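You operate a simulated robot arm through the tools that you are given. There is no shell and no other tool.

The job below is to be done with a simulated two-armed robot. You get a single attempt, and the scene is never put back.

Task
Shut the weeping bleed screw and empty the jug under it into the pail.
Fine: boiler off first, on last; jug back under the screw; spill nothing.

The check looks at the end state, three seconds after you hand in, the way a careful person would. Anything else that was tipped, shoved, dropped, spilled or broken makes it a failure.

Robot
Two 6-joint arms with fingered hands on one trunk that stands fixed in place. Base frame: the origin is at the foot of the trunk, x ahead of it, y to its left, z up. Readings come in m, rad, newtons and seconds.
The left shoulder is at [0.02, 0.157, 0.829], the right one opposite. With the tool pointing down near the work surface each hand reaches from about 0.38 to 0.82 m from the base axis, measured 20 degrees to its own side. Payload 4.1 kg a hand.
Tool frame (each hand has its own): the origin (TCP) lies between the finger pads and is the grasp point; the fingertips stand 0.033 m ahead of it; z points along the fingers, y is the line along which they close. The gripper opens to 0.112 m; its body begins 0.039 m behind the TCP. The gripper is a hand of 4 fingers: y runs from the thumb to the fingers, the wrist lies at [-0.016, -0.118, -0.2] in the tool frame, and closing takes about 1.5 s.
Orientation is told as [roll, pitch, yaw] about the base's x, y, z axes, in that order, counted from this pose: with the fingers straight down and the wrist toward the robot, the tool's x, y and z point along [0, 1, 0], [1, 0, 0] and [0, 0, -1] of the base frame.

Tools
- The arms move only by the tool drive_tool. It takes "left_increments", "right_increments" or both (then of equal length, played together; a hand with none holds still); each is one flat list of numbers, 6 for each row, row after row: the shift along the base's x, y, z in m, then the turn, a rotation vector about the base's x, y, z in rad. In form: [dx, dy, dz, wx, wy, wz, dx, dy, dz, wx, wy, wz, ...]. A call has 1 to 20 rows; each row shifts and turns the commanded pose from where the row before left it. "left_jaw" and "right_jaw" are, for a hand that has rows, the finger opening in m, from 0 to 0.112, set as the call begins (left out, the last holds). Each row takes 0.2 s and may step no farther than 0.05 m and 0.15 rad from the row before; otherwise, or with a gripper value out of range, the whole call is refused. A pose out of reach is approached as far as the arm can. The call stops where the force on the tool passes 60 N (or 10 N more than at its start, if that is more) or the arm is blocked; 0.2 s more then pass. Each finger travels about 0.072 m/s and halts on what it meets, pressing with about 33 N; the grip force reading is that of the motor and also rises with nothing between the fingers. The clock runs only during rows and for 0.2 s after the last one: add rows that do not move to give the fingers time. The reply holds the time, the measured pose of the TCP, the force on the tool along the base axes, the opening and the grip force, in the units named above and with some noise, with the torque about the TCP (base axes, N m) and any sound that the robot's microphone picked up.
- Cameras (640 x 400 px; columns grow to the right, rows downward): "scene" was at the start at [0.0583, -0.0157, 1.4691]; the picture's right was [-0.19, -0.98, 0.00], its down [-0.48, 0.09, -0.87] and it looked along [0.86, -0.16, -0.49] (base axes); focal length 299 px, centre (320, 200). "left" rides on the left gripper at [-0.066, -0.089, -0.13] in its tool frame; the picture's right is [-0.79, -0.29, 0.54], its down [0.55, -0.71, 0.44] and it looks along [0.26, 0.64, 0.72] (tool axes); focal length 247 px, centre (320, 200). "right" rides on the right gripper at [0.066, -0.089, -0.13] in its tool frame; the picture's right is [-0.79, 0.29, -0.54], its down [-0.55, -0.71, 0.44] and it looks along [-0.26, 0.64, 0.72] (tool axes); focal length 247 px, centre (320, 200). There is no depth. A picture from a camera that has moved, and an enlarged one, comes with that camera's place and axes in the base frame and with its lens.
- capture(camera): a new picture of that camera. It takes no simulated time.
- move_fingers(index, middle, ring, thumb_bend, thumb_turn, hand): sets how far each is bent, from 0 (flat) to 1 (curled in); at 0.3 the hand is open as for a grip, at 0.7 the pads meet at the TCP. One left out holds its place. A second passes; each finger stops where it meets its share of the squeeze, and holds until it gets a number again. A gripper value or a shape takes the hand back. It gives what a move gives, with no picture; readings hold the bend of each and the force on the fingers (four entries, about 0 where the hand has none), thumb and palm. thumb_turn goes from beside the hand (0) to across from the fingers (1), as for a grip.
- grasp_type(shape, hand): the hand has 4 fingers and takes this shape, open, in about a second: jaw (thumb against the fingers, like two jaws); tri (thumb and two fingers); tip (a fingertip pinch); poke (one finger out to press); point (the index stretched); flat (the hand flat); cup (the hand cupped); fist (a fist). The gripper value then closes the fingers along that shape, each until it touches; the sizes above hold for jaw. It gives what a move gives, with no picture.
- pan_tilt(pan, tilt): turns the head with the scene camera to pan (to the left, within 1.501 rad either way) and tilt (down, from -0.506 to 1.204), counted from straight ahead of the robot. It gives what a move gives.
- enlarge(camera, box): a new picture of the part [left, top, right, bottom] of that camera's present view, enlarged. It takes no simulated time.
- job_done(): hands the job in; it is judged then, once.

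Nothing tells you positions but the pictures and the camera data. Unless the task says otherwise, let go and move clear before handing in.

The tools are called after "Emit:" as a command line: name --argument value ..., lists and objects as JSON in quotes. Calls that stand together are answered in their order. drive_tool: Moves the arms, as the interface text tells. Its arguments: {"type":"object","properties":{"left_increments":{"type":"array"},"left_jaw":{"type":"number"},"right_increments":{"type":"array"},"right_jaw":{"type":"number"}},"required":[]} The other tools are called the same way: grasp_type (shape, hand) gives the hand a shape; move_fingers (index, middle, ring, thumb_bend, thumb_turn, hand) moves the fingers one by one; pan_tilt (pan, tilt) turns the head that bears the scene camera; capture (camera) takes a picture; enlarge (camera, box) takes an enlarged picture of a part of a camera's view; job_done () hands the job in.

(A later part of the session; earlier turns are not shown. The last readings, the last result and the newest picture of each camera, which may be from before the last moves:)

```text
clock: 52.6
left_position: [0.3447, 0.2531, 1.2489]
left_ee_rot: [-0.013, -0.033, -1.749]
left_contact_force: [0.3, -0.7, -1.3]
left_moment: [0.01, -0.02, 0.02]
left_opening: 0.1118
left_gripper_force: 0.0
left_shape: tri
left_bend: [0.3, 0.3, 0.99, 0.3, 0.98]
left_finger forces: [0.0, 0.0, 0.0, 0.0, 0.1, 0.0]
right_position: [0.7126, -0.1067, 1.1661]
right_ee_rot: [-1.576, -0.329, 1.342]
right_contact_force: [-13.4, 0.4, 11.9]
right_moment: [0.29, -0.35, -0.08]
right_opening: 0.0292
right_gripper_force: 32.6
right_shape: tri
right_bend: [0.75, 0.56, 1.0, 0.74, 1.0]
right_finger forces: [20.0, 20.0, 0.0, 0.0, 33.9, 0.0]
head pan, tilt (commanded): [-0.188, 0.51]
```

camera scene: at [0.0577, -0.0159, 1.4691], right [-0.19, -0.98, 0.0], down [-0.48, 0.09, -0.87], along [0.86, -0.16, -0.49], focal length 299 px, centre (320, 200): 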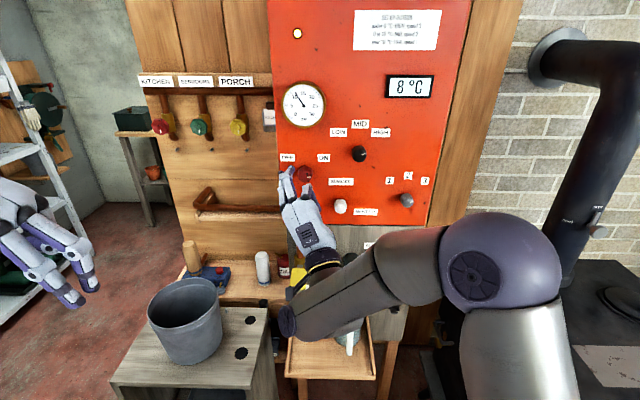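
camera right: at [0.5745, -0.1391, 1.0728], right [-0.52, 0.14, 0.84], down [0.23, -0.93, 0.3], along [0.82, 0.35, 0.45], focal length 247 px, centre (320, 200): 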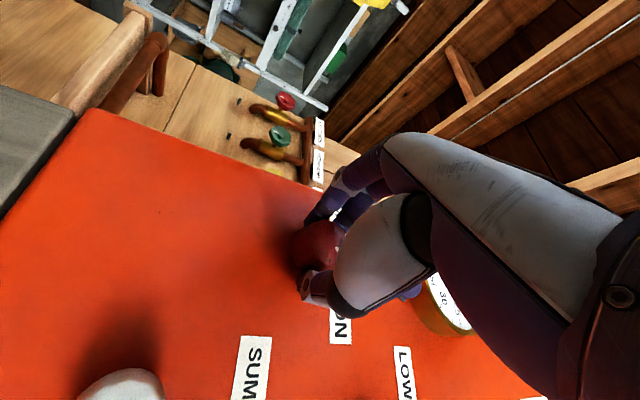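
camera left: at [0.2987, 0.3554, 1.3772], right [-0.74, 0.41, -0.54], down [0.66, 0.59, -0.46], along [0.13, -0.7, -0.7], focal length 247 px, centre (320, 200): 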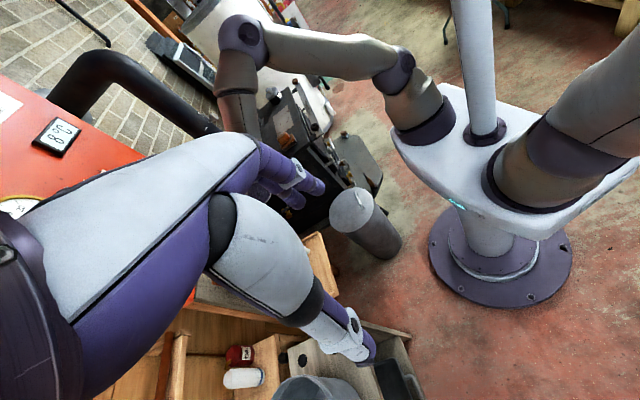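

There is now some resisting torque, maybe a stop or detent. I'll let go, back off and look at the mark.

Emit:
drive_tool --right_increments '[0, 0, 0, 0, 0, 0, 0, 0, 0, 0, 0, 0, 0, 0, 0, 0, 0, 0, 0, 0, 0, 0, 0, 0, 0, 0, 0, 0, 0, 0, 0, 0, 0, 0, 0, 0, 0, 0, 0, 0, 0, 0, -0.0244, 0.0057, 0, 0, 0, 0, -0.0244, 0.0057, 0, 0, 0, 0, -0.0244, 0.0057, 0, 0.1412, -0.033, 0, 0, 0, 0, 0.1412, -0.033, 0, 0, 0, 0, 0.1412, -0.033, 0, 0, 0, 0, 0.1412, -0.033, 0, 0, 0, 0, 0.1412, -0.033, 0, 0, 0, 0, 0.1412, -0.033, 0, 0, 0, 0, 0.1412, -0.033, 0]' --right_jaw 0.112

Emit:
enlarge --camera "scene" --box '[265, 135, 345, 195]'

Emit:
enlarge --camera "right" --box '[220, 180, 370, 330]'

Emit:
enlarge --camera "scene" --box '[325, 260, 385, 360]'

```text
clock: 56.0
left_position: [0.3447, 0.2527, 1.249]
left_ee_rot: [-0.012, -0.033, -1.749]
left_contact_force: [-0.6, -0.1, 0.3]
left_moment: [0.0, 0.04, 0.03]
left_opening: 0.1118
left_gripper_force: 0.0
left_shape: tri
left_bend: [0.3, 0.3, 0.99, 0.3, 0.98]
left_finger forces: [0.0, 0.0, 0.0, 0.0, 0.0, 0.0]
right_position: [0.6415, -0.0897, 1.1628]
right_ee_rot: [-1.567, -1.345, 1.338]
right_contact_force: [0.3, 0.0, -0.4]
right_moment: [-0.03, -0.04, 0.03]
right_opening: 0.1116
right_gripper_force: 0.0
right_shape: tri
right_bend: [0.3, 0.3, 0.99, 0.3, 0.98]
right_finger forces: [0.1, 0.0, 0.0, 0.0, 0.0, 0.0]
head pan, tilt (commanded): [-0.188, 0.51]
```

```text
6.67 times, centred on (305, 165) of scene
camera zoom: at [0.0581, -0.0159, 1.4691], right [-0.19, -0.98, 0.0], down [-0.48, 0.09, -0.87], along [0.86, -0.16, -0.49], focal length 1990 px, centre (420, 433)
```

zoom: 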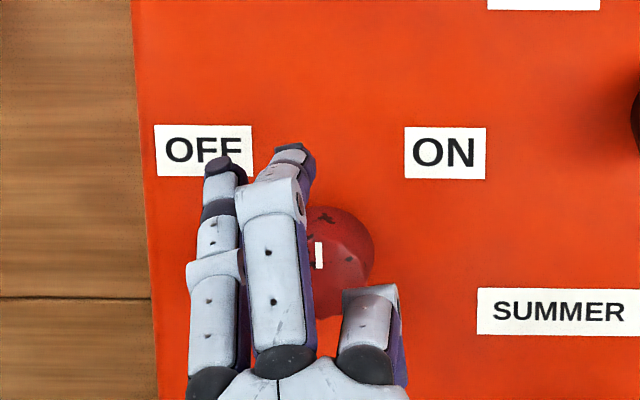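

```text
2.67 times, centred on (295, 255) of right
camera zoom: at [0.5258, -0.0159, 1.0623], right [-0.68, -0.57, 0.46], down [0.27, -0.78, -0.57], along [0.68, -0.27, 0.68], focal length 659 px, centre (387, 53)
```

zoom: 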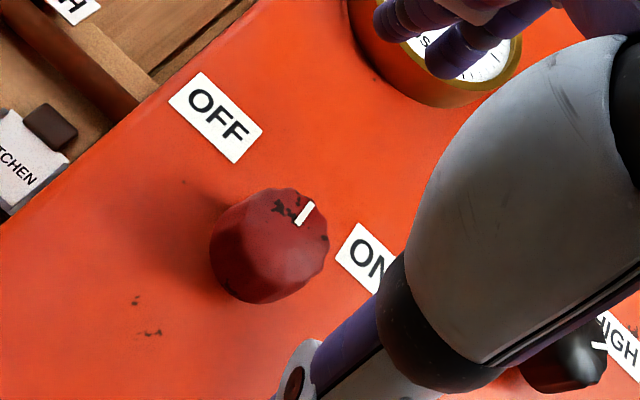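

```text
4.00 times, centred on (355, 310) of scene
camera zoom: at [0.0581, -0.0159, 1.4691], right [-0.19, -0.98, 0.0], down [-0.48, 0.09, -0.87], along [0.86, -0.16, -0.49], focal length 1194 px, centre (180, -240)
```

zoom: 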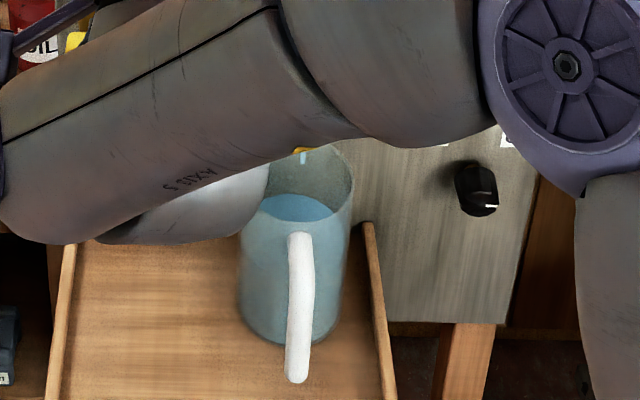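

The mark now points straight up, 90° from where it began, and the last few degrees met resistance. I'll take another bite and turn a little to see whether this is a stop or whether it goes on toward OFF.

Emit:
drive_tool --right_increments '[0.024, -0.0054, 0.0, 0, 0, 0, 0.024, -0.0054, 0.0, 0, 0, 0, 0.024, -0.0054, 0.0, 0, 0, 0, 0, 0, 0, 0, 0, 0]'

Emit:
drive_tool --right_increments '[0, 0, 0, 0, 0, 0, 0, 0, 0, 0, 0, 0, 0, 0, 0, 0, 0, 0, 0, 0, 0, 0, 0, 0, 0, 0, 0, 0, 0, 0, 0, 0, 0, 0, 0, 0]' --right_jaw 0.02

Emit:
drive_tool --right_increments '[0, 0, 0, -0.1169, 0.0274, 0, 0, 0, 0, -0.1169, 0.0274, 0]'

```text
clock: 57.0
left_position: [0.3467, 0.2526, 1.249]
left_ee_rot: [-0.013, -0.032, -1.749]
left_contact_force: [-1.0, 0.0, 0.2]
left_moment: [0.01, -0.02, 0.0]
left_opening: 0.1119
left_gripper_force: 0.0
left_shape: tri
left_bend: [0.3, 0.3, 0.99, 0.3, 0.98]
left_finger forces: [0.0, 0.1, 0.0, 0.0, 0.0, 0.1]
right_position: [0.7135, -0.1034, 1.1659]
right_ee_rot: [-1.569, -1.342, 1.342]
right_contact_force: [-0.5, 0.4, 0.1]
right_moment: [-0.03, -0.03, 0.01]
right_opening: 0.1117
right_gripper_force: 0.0
right_shape: tri
right_bend: [0.3, 0.3, 0.99, 0.3, 0.98]
right_finger forces: [0.0, 0.0, 0.0, 0.0, 0.0, 0.0]
head pan, tilt (commanded): [-0.188, 0.51]
```

```text
clock: 58.5
left_position: [0.3459, 0.2526, 1.25]
left_ee_rot: [-0.013, -0.031, -1.748]
left_contact_force: [0.8, 0.1, -0.1]
left_moment: [0.0, -0.01, -0.02]
left_opening: 0.1118
left_gripper_force: 0.0
left_shape: tri
left_bend: [0.3, 0.3, 0.99, 0.3, 0.98]
left_finger forces: [0.0, 0.0, 0.0, 0.1, 0.0, 0.0]
right_position: [0.7138, -0.1044, 1.1647]
right_ee_rot: [-1.565, -1.342, 1.335]
right_contact_force: [0.7, -1.0, -1.9]
right_moment: [0.05, 0.04, 0.02]
right_opening: 0.0286
right_gripper_force: 33.3
right_shape: tri
right_bend: [0.75, 0.56, 1.0, 0.74, 1.0]
right_finger forces: [15.0, 14.7, 0.0, 0.0, 31.2, 0.0]
head pan, tilt (commanded): [-0.188, 0.51]
```

```text
clock: 59.0
left_position: [0.3451, 0.2532, 1.2504]
left_ee_rot: [-0.013, -0.032, -1.749]
left_contact_force: [0.9, -0.6, -0.5]
left_moment: [0.03, -0.01, -0.02]
left_opening: 0.1123
left_gripper_force: 0.0
left_shape: tri
left_bend: [0.3, 0.3, 0.99, 0.3, 0.98]
left_finger forces: [0.0, 0.0, 0.0, 0.0, 0.0, 0.1]
right_position: [0.7135, -0.1057, 1.1665]
right_ee_rot: [-1.576, -1.105, 1.346]
right_contact_force: [-2.0, -5.6, 4.5]
right_moment: [0.22, -0.11, -0.17]
right_opening: 0.0285
right_gripper_force: 33.0
right_shape: tri
right_bend: [0.75, 0.57, 1.0, 0.74, 0.99]
right_finger forces: [16.0, 16.8, 0.1, 0.0, 31.3, 0.0]
head pan, tilt (commanded): [-0.188, 0.51]
```

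Some resistance is building (about 0.24 Nm). I'll turn two more steps and see whether it climbs or gives way.

Emit:
drive_tool --right_increments '[0, 0, 0, -0.1169, 0.0274, 0, 0, 0, 0, -0.1169, 0.0274, 0]'

Emit:
drive_tool --right_increments '[0, 0, 0, -0.1169, 0.0274, 0, 0, 0, 0, -0.1169, 0.0274, 0]'

Emit:
enlarge --camera "right" --box '[250, 180, 370, 320]'

```text
clock: 59.6
left_position: [0.3464, 0.2527, 1.2494]
left_ee_rot: [-0.012, -0.03, -1.75]
left_contact_force: [-0.5, 0.0, -0.5]
left_moment: [0.0, 0.0, 0.0]
left_opening: 0.112
left_gripper_force: 0.0
left_shape: tri
left_bend: [0.3, 0.3, 0.99, 0.3, 0.98]
left_finger forces: [0.0, 0.1, 0.0, 0.0, 0.0, 0.0]
right_position: [0.7131, -0.1079, 1.1668]
right_ee_rot: [-1.578, -0.865, 1.342]
right_contact_force: [2.6, -14.6, 13.9]
right_moment: [0.5, -0.49, -0.4]
right_opening: 0.0273
right_gripper_force: 33.0
right_shape: tri
right_bend: [0.75, 0.59, 1.0, 0.75, 0.96]
right_finger forces: [17.7, 25.2, 0.1, 0.0, 32.0, 0.0]
head pan, tilt (commanded): [-0.188, 0.51]
```

```text
clock: 60.2
left_position: [0.3462, 0.2521, 1.2498]
left_ee_rot: [-0.014, -0.031, -1.749]
left_contact_force: [-1.0, 0.6, 0.2]
left_moment: [-0.01, -0.01, 0.03]
left_opening: 0.112
left_gripper_force: 0.1
left_shape: tri
left_bend: [0.3, 0.3, 0.99, 0.3, 0.98]
left_finger forces: [0.0, 0.1, 0.1, 0.0, 0.1, 0.1]
right_position: [0.7134, -0.1076, 1.171]
right_ee_rot: [-1.587, -0.631, 1.346]
right_contact_force: [7.4, -19.7, 24.4]
right_moment: [0.67, -0.79, -0.49]
right_opening: 0.0255
right_gripper_force: 33.0
right_shape: tri
right_bend: [0.75, 0.61, 1.0, 0.75, 0.93]
right_finger forces: [21.0, 34.1, 0.0, 0.1, 34.5, 0.0]
head pan, tilt (commanded): [-0.188, 0.51]
```

```text
2.86 times, centred on (310, 250) of right
camera zoom: at [0.5812, -0.1106, 1.0625], right [-0.59, -0.1, 0.8], down [0.21, -0.98, 0.03], along [0.78, 0.19, 0.6], focal length 706 px, centre (349, 57)
```

zoom: 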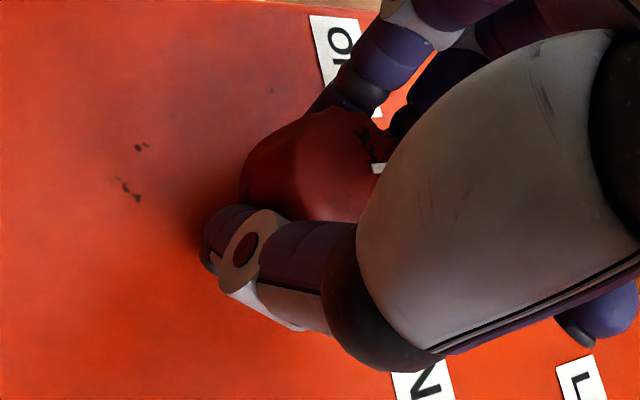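

The torque climbed past 0.8 Nm without the knob moving, so straight up is a hard stop. I'll ease back, let go, back off, and check the lamp and mark.

Emit:
drive_tool --right_increments '[0, 0, 0, 0.1169, -0.0274, 0, 0, 0, 0, 0.1169, -0.0274, 0, 0, 0, 0, 0.08, -0.019, 0]'

Emit:
drive_tool --right_increments '[0, 0, 0, 0, 0, 0, 0, 0, 0, 0, 0, 0, 0, 0, 0, 0, 0, 0, 0, 0, 0, 0, 0, 0, 0, 0, 0, 0, 0, 0, 0, 0, 0, 0, 0, 0, 0, 0, 0, 0, 0, 0, -0.0244, 0.0057, 0, 0, 0, 0, -0.0244, 0.0057, 0, 0, 0, 0, -0.0244, 0.0057, 0, 0, 0, 0]' --right_jaw 0.112

Emit:
enlarge --camera "scene" --box '[265, 135, 345, 195]'

Emit:
enlarge --camera "scene" --box '[265, 0, 475, 150]'

Emit:
enlarge --camera "right" --box '[220, 180, 370, 330]'

```text
clock: 61.0
left_position: [0.3465, 0.2513, 1.2492]
left_ee_rot: [-0.013, -0.029, -1.749]
left_contact_force: [0.4, -0.6, 0.2]
left_moment: [0.0, -0.01, 0.0]
left_opening: 0.112
left_gripper_force: 0.1
left_shape: tri
left_bend: [0.3, 0.3, 0.99, 0.3, 0.98]
left_finger forces: [0.0, 0.0, 0.1, 0.0, 0.0, 0.0]
right_position: [0.7135, -0.1065, 1.1653]
right_ee_rot: [-1.574, -0.95, 1.341]
right_contact_force: [-1.1, -20.3, 14.1]
right_moment: [0.28, -0.47, -0.52]
right_opening: 0.0276
right_gripper_force: 33.3
right_shape: tri
right_bend: [0.75, 0.57, 1.0, 0.75, 0.97]
right_finger forces: [17.2, 31.8, 0.0, 0.0, 35.0, 0.0]
head pan, tilt (commanded): [-0.188, 0.51]
```

```text
clock: 63.2
left_position: [0.3453, 0.2531, 1.2497]
left_ee_rot: [-0.015, -0.032, -1.748]
left_contact_force: [0.9, 0.9, 0.8]
left_moment: [-0.03, 0.03, -0.02]
left_opening: 0.1118
left_gripper_force: 0.2
left_shape: tri
left_bend: [0.3, 0.3, 0.99, 0.3, 0.98]
left_finger forces: [0.0, 0.1, 0.0, 0.0, 0.0, 0.1]
right_position: [0.6397, -0.0883, 1.1627]
right_ee_rot: [-1.571, -0.944, 1.34]
right_contact_force: [-0.3, 0.5, 0.1]
right_moment: [0.0, -0.05, 0.02]
right_opening: 0.1115
right_gripper_force: 0.1
right_shape: tri
right_bend: [0.3, 0.3, 0.99, 0.3, 0.98]
right_finger forces: [0.0, 0.1, 0.0, 0.1, 0.0, 0.1]
head pan, tilt (commanded): [-0.188, 0.51]
```

```text
6.67 times, centred on (305, 165) of scene
camera zoom: at [0.0585, -0.0158, 1.4691], right [-0.19, -0.98, 0.0], down [-0.48, 0.09, -0.87], along [0.86, -0.16, -0.49], focal length 1990 px, centre (420, 433)
```

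zoom: 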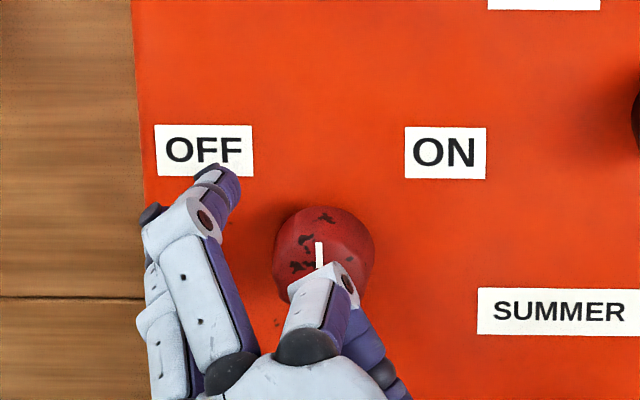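

```text
2.67 times, centred on (370, 75) of scene
camera zoom: at [0.0585, -0.0158, 1.4691], right [-0.19, -0.98, 0.0], down [-0.48, 0.09, -0.87], along [0.86, -0.16, -0.49], focal length 796 px, centre (187, 533)
```

zoom: 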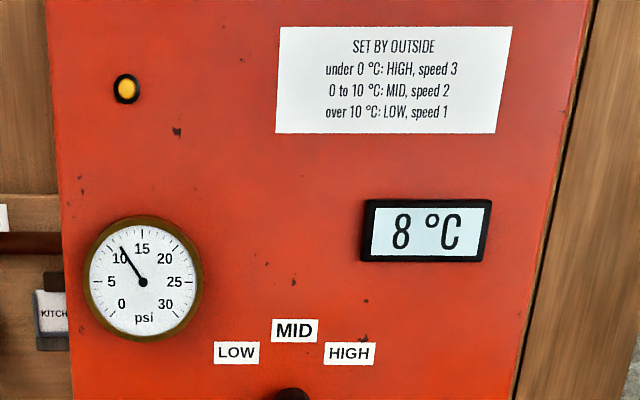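

```text
2.67 times, centred on (295, 255) of right
camera zoom: at [0.5139, -0.0573, 1.0525], right [-0.63, -0.34, 0.7], down [0.23, -0.94, -0.25], along [0.74, 0.0, 0.67], focal length 659 px, centre (387, 53)
```

zoom: 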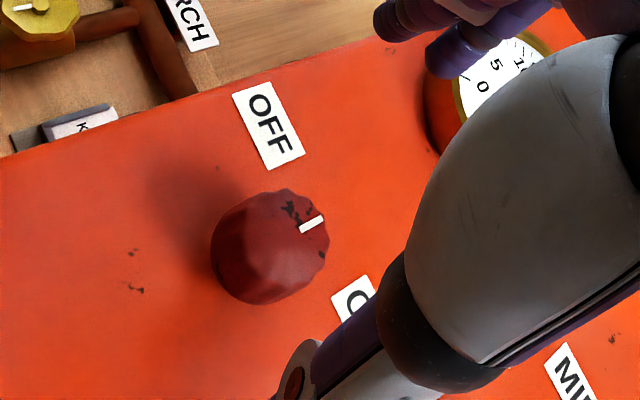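

The panel lamp has gone from lit to dark amber, so with the mark straight up the boiler is off. Next the screw: I'll take the right hand back and down to stand well in front of it.

Emit:
drive_tool --right_increments '[-0.03, 0.005, -0.01, 0, 0, 0, -0.025, -0.01, -0.03, 0, 0, 0, -0.015, -0.017, -0.036, 0, 0, 0, -0.015, -0.017, -0.036, 0, 0, 0, -0.015, -0.017, -0.036, 0, 0, 0, -0.01, -0.017, -0.036, 0, 0, 0, -0.01, -0.017, -0.036, 0, 0, 0, -0.01, -0.017, -0.036, 0, 0, 0]'

Emit:
capture --camera "scene"

Emit:
capture --camera "right"

```text
clock: 65.0
left_position: [0.3458, 0.2523, 1.2501]
left_ee_rot: [-0.014, -0.032, -1.749]
left_contact_force: [-0.4, 0.1, -0.4]
left_moment: [-0.05, -0.02, 0.03]
left_opening: 0.1118
left_gripper_force: 0.0
left_shape: tri
left_bend: [0.3, 0.3, 0.99, 0.3, 0.98]
left_finger forces: [0.1, 0.1, 0.0, 0.0, 0.0, 0.0]
right_position: [0.5944, -0.2098, 0.9723]
right_ee_rot: [-1.564, -0.942, 1.342]
right_contact_force: [-1.1, 0.9, -0.1]
right_moment: [0.04, 0.03, -0.05]
right_opening: 0.1118
right_gripper_force: 0.1
right_shape: tri
right_bend: [0.3, 0.3, 0.99, 0.3, 0.98]
right_finger forces: [0.0, 0.0, 0.0, 0.0, 0.0, 0.0]
right hand out of reach, approached as far as the arm can: row 5, 6, 7, 8
head pan, tilt (commanded): [-0.188, 0.51]
```

```text
taken
camera scene: at [0.058, -0.0153, 1.4691], right [-0.19, -0.98, 0.0], down [-0.48, 0.09, -0.87], along [0.86, -0.16, -0.49], focal length 299 px, centre (320, 200)
```

scene: 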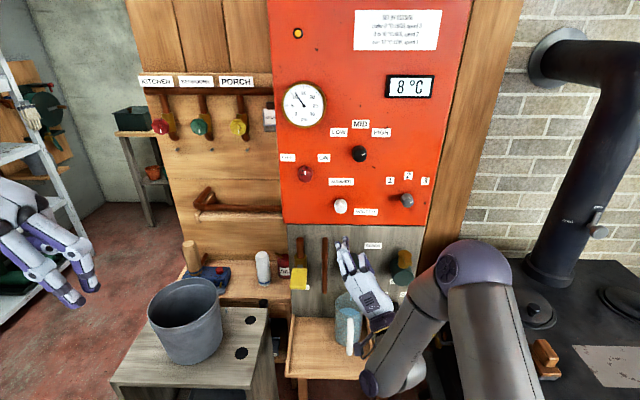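

```text
taken
camera right: at [0.469, -0.1802, 0.8623], right [-0.63, -0.34, 0.7], down [0.23, -0.94, -0.25], along [0.74, 0.0, 0.67], focal length 247 px, centre (320, 200)
```

right: 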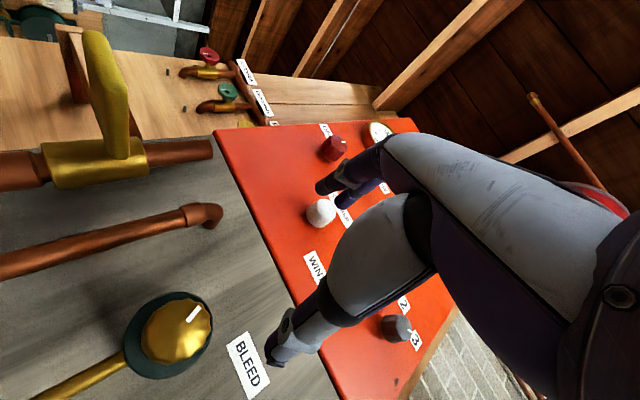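

The arm balked a little and stopped at (0.594, -0.210, 0.972), above and in front of the screw. The wrist camera has a fine frontal view of the screw, so I'll zoom in on its mark.

Emit:
enlarge --camera "right" --box '[80, 250, 280, 400]'

Emit:
enlarge --camera "scene" --box '[300, 220, 420, 320]'

```text
2.67 times, centred on (180, 325) of right
camera zoom: at [0.469, -0.1802, 0.8623], right [-0.63, -0.34, 0.7], down [0.23, -0.94, -0.25], along [0.74, 0.0, 0.67], focal length 659 px, centre (693, -133)
```

zoom: 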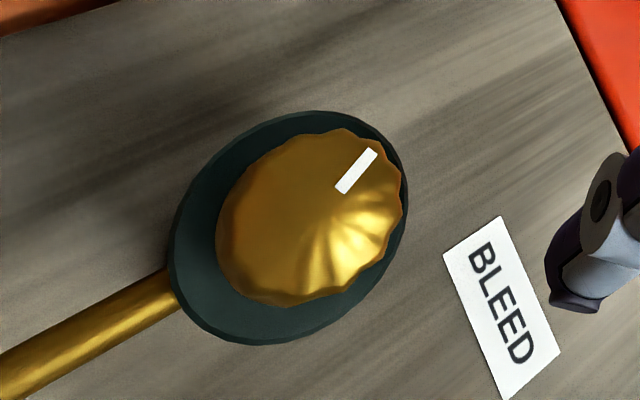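

```text
4.00 times, centred on (360, 270) of scene
camera zoom: at [0.058, -0.0153, 1.4691], right [-0.19, -0.98, 0.0], down [-0.48, 0.09, -0.87], along [0.86, -0.16, -0.49], focal length 1194 px, centre (160, -80)
```

zoom: 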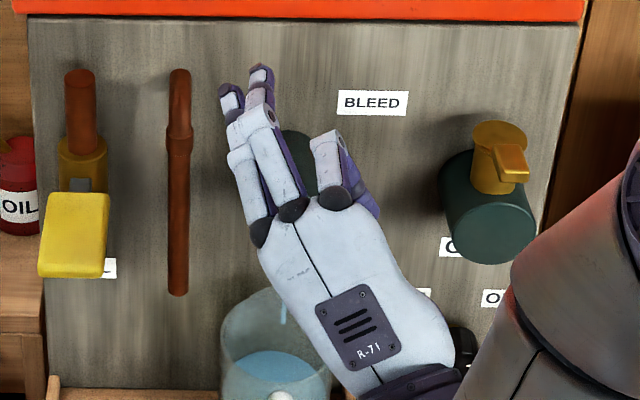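

The right arm is too folded to reach the screw squarely, while the left arm has room there, and the screw's mark sits at about 11 o'clock so it needs only a small clockwise turn. I'll retreat the right arm along its known path to its parking pose.

Emit:
drive_tool --right_increments '[0.0, 0.02, 0.038, 0, 0, 0, 0.0, 0.022, 0.038, 0, 0, 0, 0.0, 0.024, 0.038, 0, 0, 0, 0.002, 0.024, 0.038, 0, 0, 0, 0.002, 0.024, 0.038, 0, 0, 0, -0.0208, -0.0173, 0.0108, 0.0665, 0.1176, -0.0253, -0.0208, -0.0173, 0.0108, 0.0665, 0.1176, -0.0253, -0.0208, -0.0173, 0.0108, 0.0665, 0.1176, -0.0253, -0.0208, -0.0173, 0.0108, 0.0665, 0.1176, -0.0253, -0.0208, -0.0173, 0.0108, 0.0665, 0.1176, -0.0253, -0.0208, -0.0173, 0.0108, 0.0665, 0.1176, -0.0253, -0.0208, -0.0173, 0.0108, 0.0665, 0.1176, -0.0253, -0.0208, -0.0173, 0.0108, 0.0665, 0.1176, -0.0253, -0.0208, -0.0173, 0.0108, 0.0665, 0.1176, -0.0253, -0.0208, -0.0173, 0.0108, 0.0665, 0.1176, -0.0253, -0.0208, -0.0173, 0.0108, 0.0665, 0.1176, -0.0253, -0.0208, -0.0173, 0.0108, 0.0665, 0.1176, -0.0253]'

Emit:
enlarge --camera "scene" --box '[310, 230, 400, 330]'

Emit:
capture --camera "scene"

```text
clock: 68.7
left_position: [0.3464, 0.253, 1.2488]
left_ee_rot: [-0.014, -0.033, -1.748]
left_contact_force: [0.5, 0.2, 0.2]
left_moment: [0.02, -0.02, 0.0]
left_opening: 0.112
left_gripper_force: 0.1
left_shape: tri
left_bend: [0.3, 0.3, 0.99, 0.3, 0.98]
left_finger forces: [0.0, 0.0, 0.0, 0.0, 0.0, 0.0]
right_position: [0.3433, -0.2714, 1.292]
right_ee_rot: [0.096, -0.016, -0.091]
right_contact_force: [0.1, -0.3, 0.2]
right_moment: [-0.01, -0.02, 0.02]
right_opening: 0.112
right_gripper_force: 0.1
right_shape: tri
right_bend: [0.3, 0.3, 0.99, 0.3, 0.98]
right_finger forces: [0.0, 0.0, 0.0, 0.0, 0.0, 0.0]
right hand out of reach, approached as far as the arm can: row 16, 17
head pan, tilt (commanded): [-0.188, 0.51]
```

```text
4.00 times, centred on (355, 280) of scene
camera zoom: at [0.0582, -0.0157, 1.4691], right [-0.19, -0.98, 0.0], down [-0.48, 0.09, -0.87], along [0.86, -0.16, -0.49], focal length 1194 px, centre (180, -120)
```

zoom: 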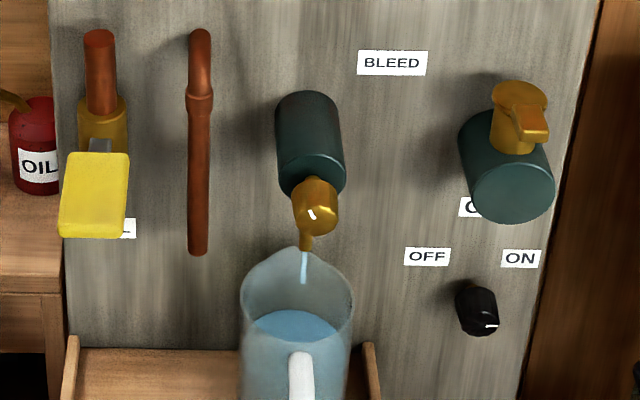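

```text
taken
camera scene: at [0.0582, -0.0157, 1.4691], right [-0.19, -0.98, 0.0], down [-0.48, 0.09, -0.87], along [0.86, -0.16, -0.49], focal length 299 px, centre (320, 200)
```

scene: 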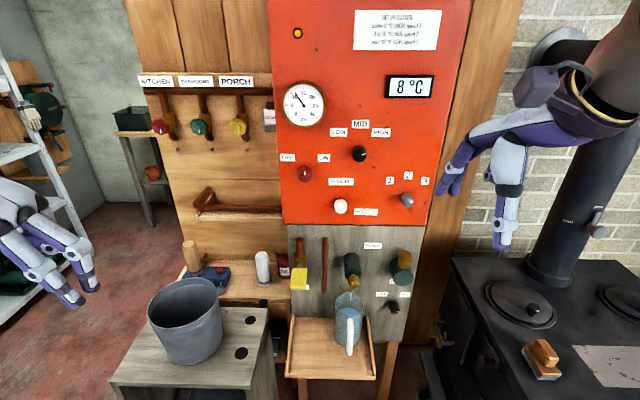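

The right arm is parked, and the screw still drips into the jug. Now the left hand: I'll lower it in its downward pose first, then pitch it up toward the screw.

Emit:
drive_tool --left_increments '[0.0077, -0.0333, -0.0284, 0, 0, 0, 0.0077, -0.0333, -0.0284, 0, 0, 0, 0.0077, -0.0333, -0.0284, 0, 0, 0, 0.0077, -0.0333, -0.0284, 0, 0, 0, 0.0077, -0.0333, -0.0284, 0, 0, 0, 0.0077, -0.0333, -0.0284, 0, 0, 0, 0.0077, -0.0333, -0.0284, 0, 0, 0]'

Emit:
drive_tool --left_increments '[0.0121, -0.0183, -0.0138, -0.0592, -0.1179, 0.0308, 0.0121, -0.0183, -0.0138, -0.0592, -0.1179, 0.0308, 0.0121, -0.0183, -0.0138, -0.0592, -0.1179, 0.0308, 0.0121, -0.0183, -0.0138, -0.0592, -0.1179, 0.0308, 0.0121, -0.0183, -0.0138, -0.0592, -0.1179, 0.0308, 0.0121, -0.0183, -0.0138, -0.0592, -0.1179, 0.0308]'

Emit:
capture --camera "scene"

```text
clock: 70.2
left_position: [0.4006, 0.0185, 1.0502]
left_ee_rot: [-0.011, -0.031, -1.749]
left_contact_force: [-0.2, 0.1, 0.5]
left_moment: [-0.03, -0.02, -0.02]
left_opening: 0.1117
left_gripper_force: 0.0
left_shape: tri
left_bend: [0.3, 0.3, 0.99, 0.3, 0.98]
left_finger forces: [0.0, 0.0, 0.0, 0.0, 0.0, 0.0]
right_position: [0.3434, -0.2717, 1.2917]
right_ee_rot: [0.095, -0.017, -0.094]
right_contact_force: [-0.1, 0.3, 0.5]
right_moment: [0.0, -0.01, -0.02]
right_opening: 0.1117
right_gripper_force: 0.0
right_shape: tri
right_bend: [0.3, 0.3, 0.99, 0.3, 0.98]
right_finger forces: [0.0, 0.1, 0.0, 0.0, 0.0, 0.1]
head pan, tilt (commanded): [-0.188, 0.51]
```

```text
clock: 71.7
left_position: [0.4718, -0.0906, 0.9679]
left_ee_rot: [0.747, -0.291, -1.684]
left_contact_force: [0.2, 0.7, 1.4]
left_moment: [0.0, 0.03, 0.0]
left_opening: 0.1119
left_gripper_force: 0.0
left_shape: tri
left_bend: [0.3, 0.3, 0.99, 0.3, 0.98]
left_finger forces: [0.0, 0.0, 0.0, 0.0, 0.0, 0.0]
right_position: [0.3447, -0.2696, 1.2916]
right_ee_rot: [0.096, -0.019, -0.094]
right_contact_force: [0.0, -0.5, 0.3]
right_moment: [-0.02, 0.01, -0.01]
right_opening: 0.1116
right_gripper_force: 0.1
right_shape: tri
right_bend: [0.3, 0.3, 0.99, 0.3, 0.98]
right_finger forces: [0.0, 0.0, 0.0, 0.0, 0.1, 0.1]
head pan, tilt (commanded): [-0.188, 0.51]
```

```text
taken
camera scene: at [0.058, -0.0153, 1.4691], right [-0.19, -0.98, 0.0], down [-0.48, 0.09, -0.87], along [0.86, -0.16, -0.49], focal length 299 px, centre (320, 200)
```

scene: 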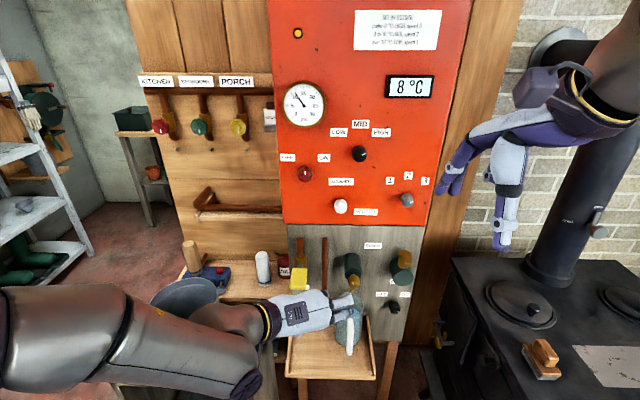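

No trouble so far; the left hand is at (0.472, -0.091, 0.968), half pitched up. I'll finish the pitch and come to about 8 cm in front of the screw.

Emit:
drive_tool --left_increments '[0.0121, -0.0183, -0.0138, -0.0592, -0.1179, 0.0308, 0.0121, -0.0183, -0.0138, -0.0592, -0.1179, 0.0308, 0.0121, -0.0183, -0.0138, -0.0592, -0.1179, 0.0308, 0.0121, -0.0183, -0.0138, -0.0592, -0.1179, 0.0308, 0.0121, -0.0183, -0.0138, -0.0592, -0.1179, 0.0308, 0.0121, -0.0183, -0.0138, -0.0592, -0.1179, 0.0308, 0, 0, 0, 0, 0, 0]'

Emit:
capture --camera "scene"

Emit:
capture --camera "left"

Emit:
capture --camera "right"

```text
clock: 73.2
left_position: [0.5453, -0.1995, 0.8861]
left_ee_rot: [1.58, -0.522, -1.838]
left_contact_force: [-0.3, 0.4, -0.1]
left_moment: [0.04, 0.0, 0.01]
left_opening: 0.1119
left_gripper_force: 0.0
left_shape: tri
left_bend: [0.3, 0.3, 0.99, 0.3, 0.98]
left_finger forces: [0.0, 0.0, 0.0, 0.1, 0.1, 0.0]
right_position: [0.3438, -0.2716, 1.2913]
right_ee_rot: [0.096, -0.018, -0.093]
right_contact_force: [-0.4, 0.0, -0.1]
right_moment: [-0.01, -0.01, 0.01]
right_opening: 0.1119
right_gripper_force: 0.1
right_shape: tri
right_bend: [0.3, 0.3, 0.99, 0.3, 0.98]
right_finger forces: [0.0, 0.1, 0.0, 0.0, 0.1, 0.0]
head pan, tilt (commanded): [-0.188, 0.51]
```

```text
taken
camera scene: at [0.0582, -0.0156, 1.4691], right [-0.19, -0.98, 0.0], down [-0.48, 0.09, -0.87], along [0.86, -0.16, -0.49], focal length 299 px, centre (320, 200)
```

scene: 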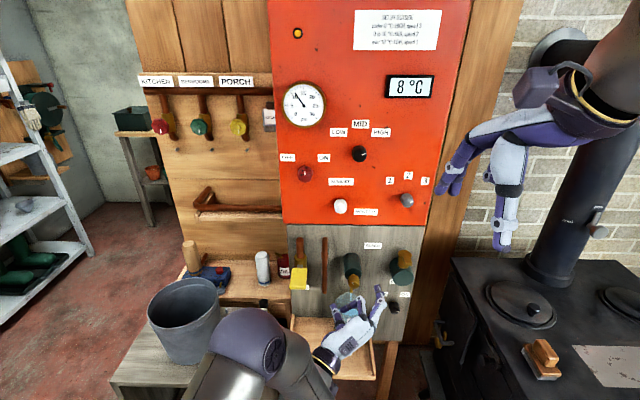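

```text
taken
camera left: at [0.4306, -0.1235, 0.7829], right [0.49, -0.28, -0.83], down [0.65, 0.75, 0.13], along [0.58, -0.6, 0.55], focal length 247 px, centre (320, 200)
```

left: 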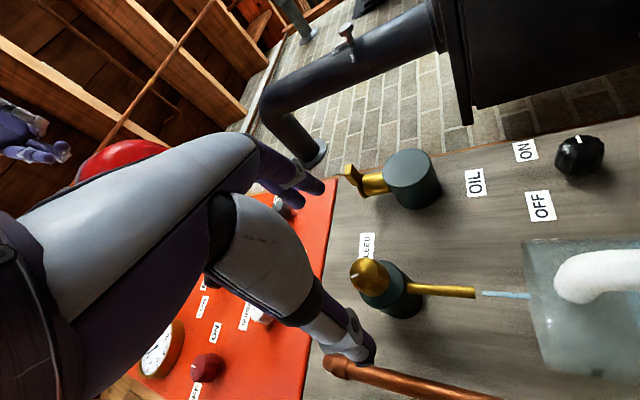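

```text
taken
camera right: at [0.2588, -0.2098, 1.4253], right [0.2, -0.86, 0.47], down [-0.75, -0.44, -0.5], along [0.64, -0.25, -0.73], focal length 247 px, centre (320, 200)
```

right: 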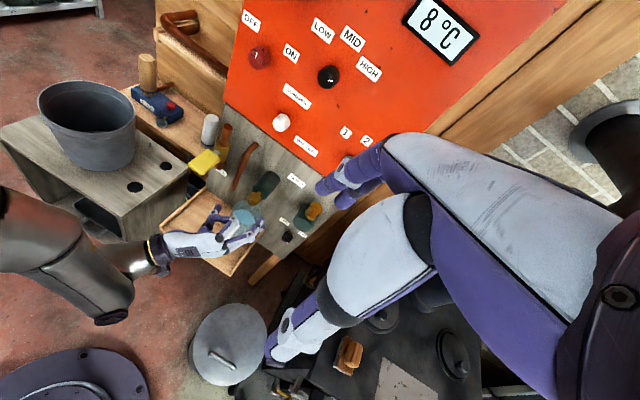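

The left hand is squarely in front of the screw at about 8 cm with no flags. I'll zoom in to trim the alignment.

Emit:
enlarge --camera "left" --box '[300, 210, 460, 330]'

Emit:
enlarge --camera "scene" --box '[310, 240, 420, 340]'

```text
3.33 times, centred on (380, 270) of left
camera zoom: at [0.4306, -0.1235, 0.7829], right [0.49, -0.28, -0.83], down [0.65, 0.75, 0.13], along [0.58, -0.6, 0.55], focal length 823 px, centre (120, -33)
```

zoom: 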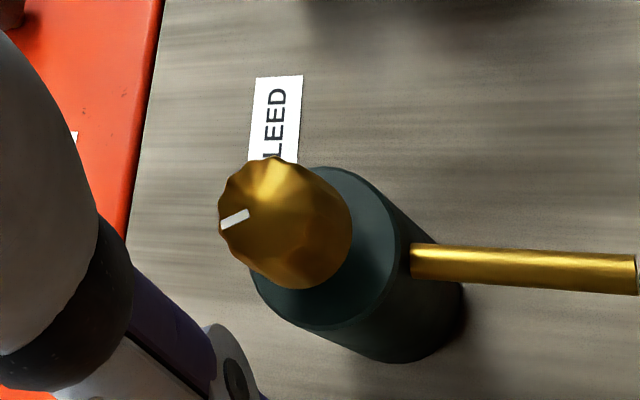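

```text
4.00 times, centred on (365, 290) of scene
camera zoom: at [0.0582, -0.0156, 1.4691], right [-0.19, -0.98, 0.0], down [-0.48, 0.09, -0.87], along [0.86, -0.16, -0.49], focal length 1194 px, centre (140, -160)
```

zoom: 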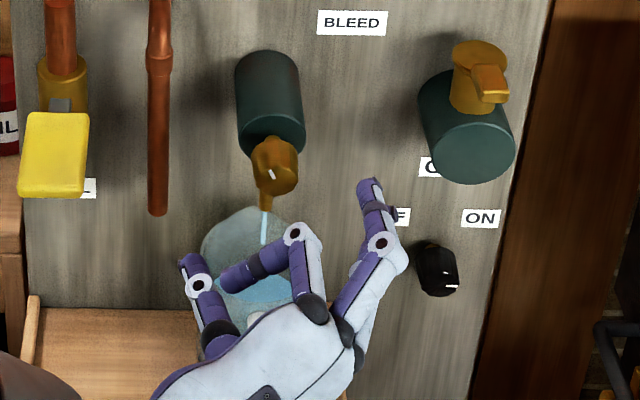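

The screw's face is at about (0.626, -0.216, 0.878), only 8 mm lower than the hand's axis. I'll correct that while moving in to grip depth, then close.

Emit:
drive_tool --left_increments '[0.0227, -0.0047, -0.0027, 0, 0, 0, 0.0227, -0.0047, -0.0027, 0, 0, 0, 0.0227, -0.0047, -0.0027, 0, 0, 0, 0, 0, 0, 0, 0, 0]'

Emit:
enlarge --camera "left" --box '[250, 170, 430, 370]'

Emit:
enlarge --camera "scene" --box '[310, 240, 420, 340]'

```text
clock: 74.2
left_position: [0.6138, -0.2136, 0.8781]
left_ee_rot: [1.576, -0.521, -1.838]
left_contact_force: [0.4, 1.0, 0.5]
left_moment: [0.01, -0.03, -0.04]
left_opening: 0.1118
left_gripper_force: 0.0
left_shape: tri
left_bend: [0.3, 0.3, 0.99, 0.3, 0.98]
left_finger forces: [0.0, 0.0, 0.0, 0.1, 0.1, 0.0]
right_position: [0.3437, -0.2707, 1.2916]
right_ee_rot: [0.095, -0.018, -0.093]
right_contact_force: [0.5, -0.2, 0.2]
right_moment: [0.01, 0.0, -0.01]
right_opening: 0.1117
right_gripper_force: 0.0
right_shape: tri
right_bend: [0.3, 0.3, 0.99, 0.3, 0.98]
right_finger forces: [0.0, 0.0, 0.0, 0.0, 0.1, 0.0]
head pan, tilt (commanded): [-0.188, 0.51]
```

```text
2.00 times, centred on (340, 270) of left
camera zoom: at [0.4999, -0.1375, 0.7759], right [0.49, -0.28, -0.83], down [0.65, 0.75, 0.13], along [0.58, -0.6, 0.55], focal length 494 px, centre (280, 60)
```

zoom: 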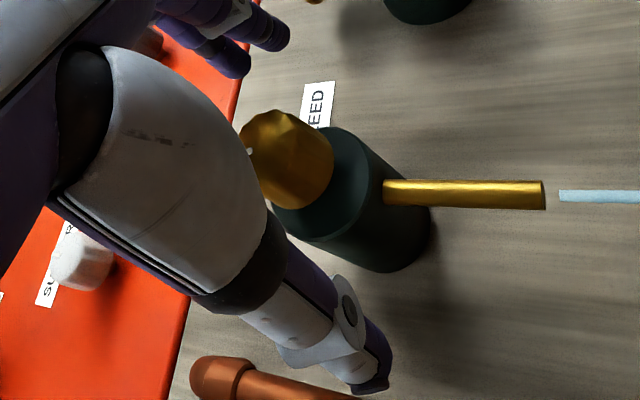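

```text
4.00 times, centred on (365, 290) of scene
camera zoom: at [0.0582, -0.0157, 1.4691], right [-0.19, -0.98, 0.0], down [-0.48, 0.09, -0.87], along [0.86, -0.16, -0.49], focal length 1194 px, centre (140, -160)
```

zoom: 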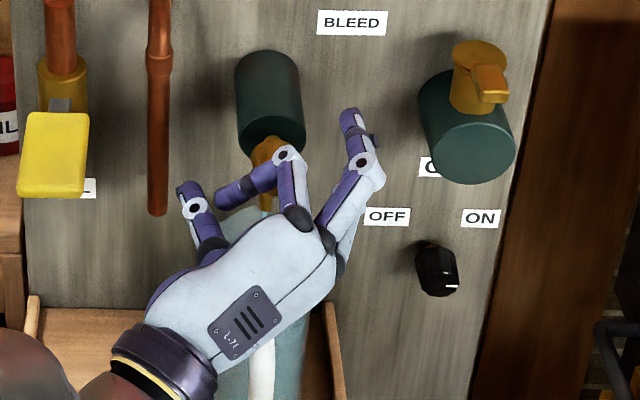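

The hand is around the screw with no contact force. I'll close on it.

Emit:
drive_tool --left_increments '[0, 0, 0, 0, 0, 0, 0, 0, 0, 0, 0, 0, 0, 0, 0, 0, 0, 0, 0, 0, 0, 0, 0, 0, 0, 0, 0, 0, 0, 0, 0, 0, 0, 0, 0, 0, 0, 0, 0, 0, 0, 0]' --left_jaw 0.015

Emit:
enlarge --camera "left" --box '[250, 170, 430, 370]'

Emit:
enlarge --camera "scene" --box '[310, 240, 420, 340]'

```text
clock: 75.8
left_position: [0.6136, -0.2122, 0.878]
left_ee_rot: [1.578, -0.522, -1.837]
left_contact_force: [2.3, -0.5, -0.2]
left_moment: [-0.01, 0.0, 0.0]
left_opening: 0.0246
left_gripper_force: 33.1
left_shape: tri
left_bend: [0.75, 0.58, 1.0, 0.75, 1.0]
left_finger forces: [15.2, 14.3, 0.1, 0.0, 29.0, 0.1]
right_position: [0.3436, -0.2704, 1.2908]
right_ee_rot: [0.098, -0.017, -0.091]
right_contact_force: [1.3, 0.6, 1.0]
right_moment: [-0.03, 0.02, 0.02]
right_opening: 0.1117
right_gripper_force: 0.0
right_shape: tri
right_bend: [0.3, 0.3, 0.99, 0.3, 0.98]
right_finger forces: [0.1, 0.1, 0.0, 0.0, 0.0, 0.0]
head pan, tilt (commanded): [-0.188, 0.51]
```

```text
2.00 times, centred on (340, 270) of left
camera zoom: at [0.4998, -0.1375, 0.7759], right [0.49, -0.28, -0.83], down [0.65, 0.75, 0.13], along [0.58, -0.6, 0.55], focal length 494 px, centre (280, 60)
```

zoom: 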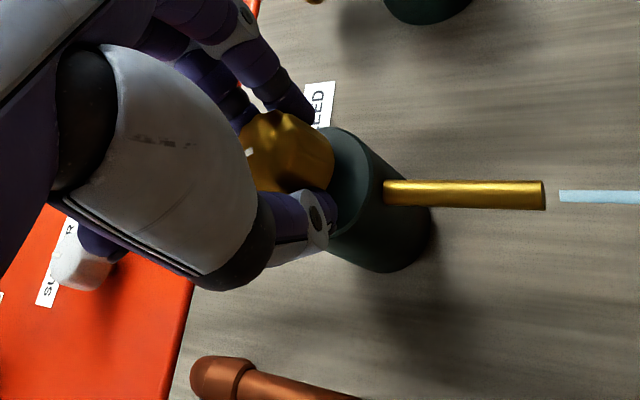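

```text
4.00 times, centred on (365, 290) of scene
camera zoom: at [0.0583, -0.0157, 1.4691], right [-0.19, -0.98, 0.0], down [-0.48, 0.09, -0.87], along [0.86, -0.16, -0.49], focal length 1194 px, centre (140, -160)
```

zoom: 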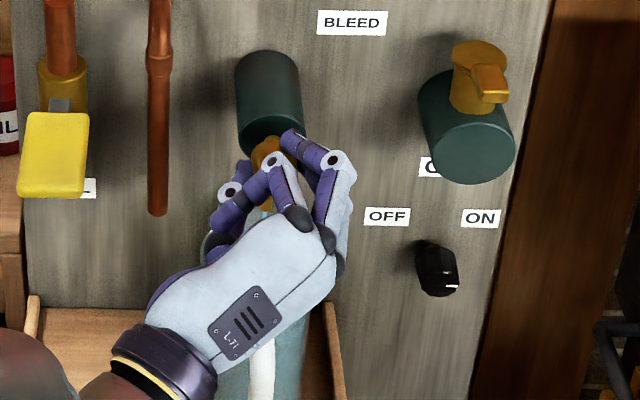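

The screw is gripped between thumb and two fingers. I'll turn it clockwise in small steps, watching the torque and the drip.

Emit:
drive_tool --left_increments '[0, 0, 0, 0.1169, -0.0274, 0, 0, 0, 0, 0.1169, -0.0274, 0]'

Emit:
drive_tool --left_increments '[0, 0, 0, 0.1169, -0.0274, 0]'

Emit:
capture --camera "left"

```text
clock: 76.5
left_position: [0.6149, -0.2139, 0.8784]
left_ee_rot: [1.571, -0.281, -1.832]
left_contact_force: [4.2, 0.8, 4.5]
left_moment: [-0.03, -0.05, 0.06]
left_opening: 0.0243
left_gripper_force: 33.1
left_shape: tri
left_bend: [0.75, 0.58, 1.0, 0.75, 1.0]
left_finger forces: [14.8, 15.8, 0.1, 0.0, 29.6, 0.0]
right_position: [0.3437, -0.2702, 1.2909]
right_ee_rot: [0.094, -0.018, -0.092]
right_contact_force: [-0.4, 0.2, 0.3]
right_moment: [-0.03, -0.02, 0.02]
right_opening: 0.1118
right_gripper_force: 0.0
right_shape: tri
right_bend: [0.3, 0.3, 0.99, 0.3, 0.98]
right_finger forces: [0.0, 0.1, 0.0, 0.0, 0.0, 0.0]
head pan, tilt (commanded): [-0.188, 0.51]
```

```text
clock: 76.8
left_position: [0.614, -0.2137, 0.8783]
left_ee_rot: [1.566, -0.161, -1.832]
left_contact_force: [4.5, 2.6, 6.9]
left_moment: [-0.09, -0.13, 0.12]
left_opening: 0.0241
left_gripper_force: 32.8
left_shape: tri
left_bend: [0.75, 0.58, 1.0, 0.74, 1.0]
left_finger forces: [14.2, 16.7, 0.1, 0.1, 31.6, 0.1]
right_position: [0.3448, -0.271, 1.2926]
right_ee_rot: [0.097, -0.017, -0.093]
right_contact_force: [0.3, -0.4, -0.3]
right_moment: [-0.01, 0.02, 0.01]
right_opening: 0.1116
right_gripper_force: 0.1
right_shape: tri
right_bend: [0.3, 0.3, 0.99, 0.3, 0.98]
right_finger forces: [0.1, 0.0, 0.0, 0.0, 0.0, 0.1]
head pan, tilt (commanded): [-0.188, 0.51]
```

```text
taken
camera left: at [0.5073, -0.1054, 0.7994], right [0.56, 0.01, -0.83], down [0.63, 0.65, 0.43], along [0.54, -0.76, 0.35], focal length 247 px, centre (320, 200)
```

left: 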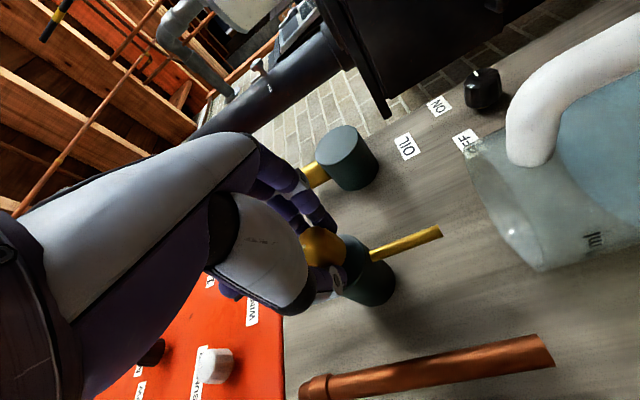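

The stream from the nozzle has stopped. I'll keep turning gently until it comes up against its stop, so it's properly shut.

Emit:
drive_tool --left_increments '[0, 0, 0, 0.1169, -0.0274, 0]'

Emit:
drive_tool --left_increments '[0, 0, 0, 0.1169, -0.0274, 0]'

Emit:
enlarge --camera "left" --box '[260, 170, 460, 320]'

```text
clock: 77.2
left_position: [0.6133, -0.2127, 0.8795]
left_ee_rot: [1.563, -0.042, -1.832]
left_contact_force: [1.4, 3.9, 11.0]
left_moment: [-0.3, -0.16, 0.11]
left_opening: 0.0241
left_gripper_force: 33.0
left_shape: tri
left_bend: [0.75, 0.58, 1.0, 0.74, 1.0]
left_finger forces: [15.2, 17.7, 0.0, 0.1, 32.4, 0.0]
right_position: [0.3432, -0.2708, 1.2903]
right_ee_rot: [0.095, -0.017, -0.092]
right_contact_force: [-0.2, -0.5, 0.1]
right_moment: [0.02, -0.01, 0.01]
right_opening: 0.1118
right_gripper_force: 0.1
right_shape: tri
right_bend: [0.3, 0.3, 0.99, 0.3, 0.98]
right_finger forces: [0.0, 0.1, 0.0, 0.1, 0.0, 0.0]
head pan, tilt (commanded): [-0.188, 0.51]
```

```text
clock: 77.7
left_position: [0.6139, -0.2146, 0.8816]
left_ee_rot: [1.562, 0.076, -1.831]
left_contact_force: [0.2, 3.9, 16.9]
left_moment: [-0.45, -0.3, 0.2]
left_opening: 0.0238
left_gripper_force: 32.9
left_shape: tri
left_bend: [0.75, 0.59, 1.0, 0.75, 1.0]
left_finger forces: [13.8, 22.4, 0.0, 0.1, 33.3, 0.1]
right_position: [0.3429, -0.2711, 1.2905]
right_ee_rot: [0.095, -0.016, -0.092]
right_contact_force: [0.6, -1.0, 0.7]
right_moment: [-0.02, 0.0, -0.03]
right_opening: 0.1118
right_gripper_force: 0.1
right_shape: tri
right_bend: [0.3, 0.3, 0.99, 0.3, 0.98]
right_finger forces: [0.0, 0.1, 0.0, 0.0, 0.1, 0.1]
head pan, tilt (commanded): [-0.188, 0.51]
```

```text
2.67 times, centred on (360, 245) of left
camera zoom: at [0.5112, -0.0903, 0.8222], right [0.6, 0.2, -0.77], down [0.6, 0.53, 0.6], along [0.53, -0.82, 0.2], focal length 659 px, centre (213, 80)
```

zoom: 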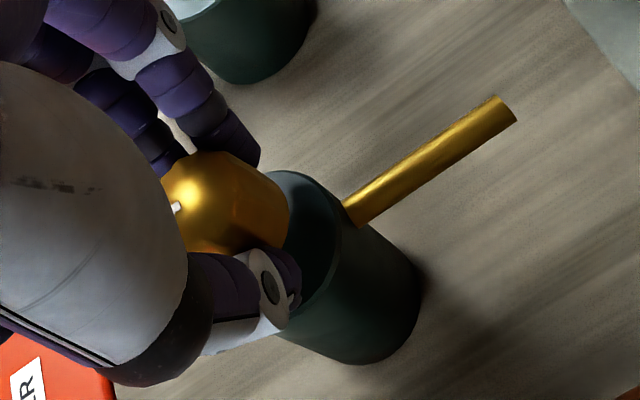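

The torque now builds against a stop and the nozzle is dry, so the screw is shut. I'll ease off slightly, open the fingers and back away to check the mark.

Emit:
drive_tool --left_increments '[0, 0, 0, -0.0877, 0.0206, 0]'

Emit:
drive_tool --left_increments '[0, 0, 0, 0, 0, 0, 0, 0, 0, 0, 0, 0, 0, 0, 0, 0, 0, 0, 0, 0, 0, 0, 0, 0, 0, 0, 0, 0, 0, 0, 0, 0, 0, 0, 0, 0, 0, 0, 0, 0, 0, 0, -0.0244, 0.0057, 0, 0, 0, 0, -0.0244, 0.0057, 0, 0, 0, 0, -0.0244, 0.0057, 0, 0, 0, 0]' --left_jaw 0.112

Emit:
capture --camera "left"

Emit:
enlarge --camera "scene" --box '[310, 230, 420, 340]'

```text
clock: 78.0
left_position: [0.6141, -0.2131, 0.8796]
left_ee_rot: [1.563, -0.014, -1.831]
left_contact_force: [2.0, 2.2, 17.0]
left_moment: [-0.28, -0.36, 0.14]
left_opening: 0.0238
left_gripper_force: 32.9
left_shape: tri
left_bend: [0.75, 0.58, 1.0, 0.74, 1.0]
left_finger forces: [13.3, 23.1, 0.0, 0.0, 33.2, 0.0]
right_position: [0.3435, -0.271, 1.2909]
right_ee_rot: [0.095, -0.018, -0.093]
right_contact_force: [-0.5, -0.5, 0.2]
right_moment: [-0.01, -0.01, 0.02]
right_opening: 0.1118
right_gripper_force: 0.1
right_shape: tri
right_bend: [0.3, 0.3, 0.99, 0.3, 0.98]
right_finger forces: [0.0, 0.1, 0.0, 0.1, 0.0, 0.0]
head pan, tilt (commanded): [-0.188, 0.51]
```

```text
clock: 80.2
left_position: [0.5413, -0.1978, 0.8761]
left_ee_rot: [1.559, -0.012, -1.833]
left_contact_force: [0.2, -0.2, -0.4]
left_moment: [-0.02, 0.03, 0.01]
left_opening: 0.1118
left_gripper_force: 0.0
left_shape: tri
left_bend: [0.3, 0.3, 0.99, 0.3, 0.98]
left_finger forces: [0.1, 0.0, 0.0, 0.1, 0.1, 0.0]
right_position: [0.3449, -0.2716, 1.2917]
right_ee_rot: [0.097, -0.017, -0.092]
right_contact_force: [0.0, 0.1, -0.3]
right_moment: [-0.03, 0.02, 0.0]
right_opening: 0.1121
right_gripper_force: 0.0
right_shape: tri
right_bend: [0.3, 0.3, 0.99, 0.3, 0.98]
right_finger forces: [0.0, 0.0, 0.1, 0.1, 0.0, 0.0]
head pan, tilt (commanded): [-0.188, 0.51]
```

```text
taken
camera left: at [0.4368, -0.0792, 0.8109], right [0.58, 0.13, -0.8], down [0.61, 0.58, 0.54], along [0.53, -0.81, 0.26], focal length 247 px, centre (320, 200)
```

left: 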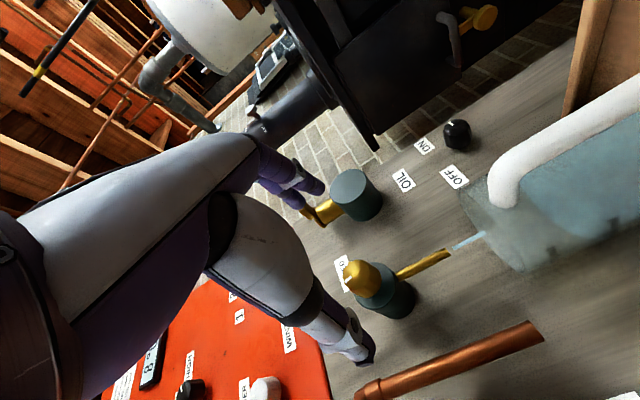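

```text
3.64 times, centred on (365, 285) of scene
camera zoom: at [0.0584, -0.0157, 1.4691], right [-0.19, -0.98, 0.0], down [-0.48, 0.09, -0.87], along [0.86, -0.16, -0.49], focal length 1086 px, centre (156, -109)
```

zoom: 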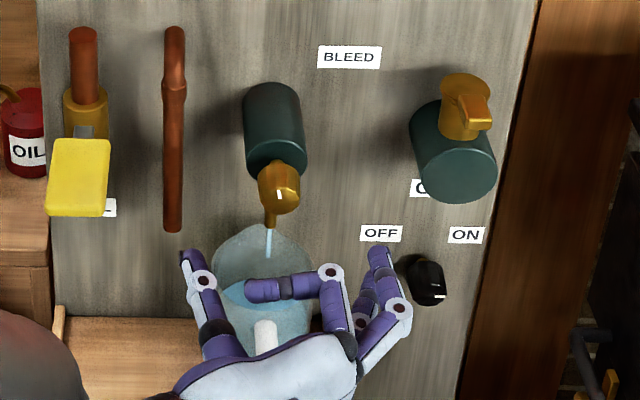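

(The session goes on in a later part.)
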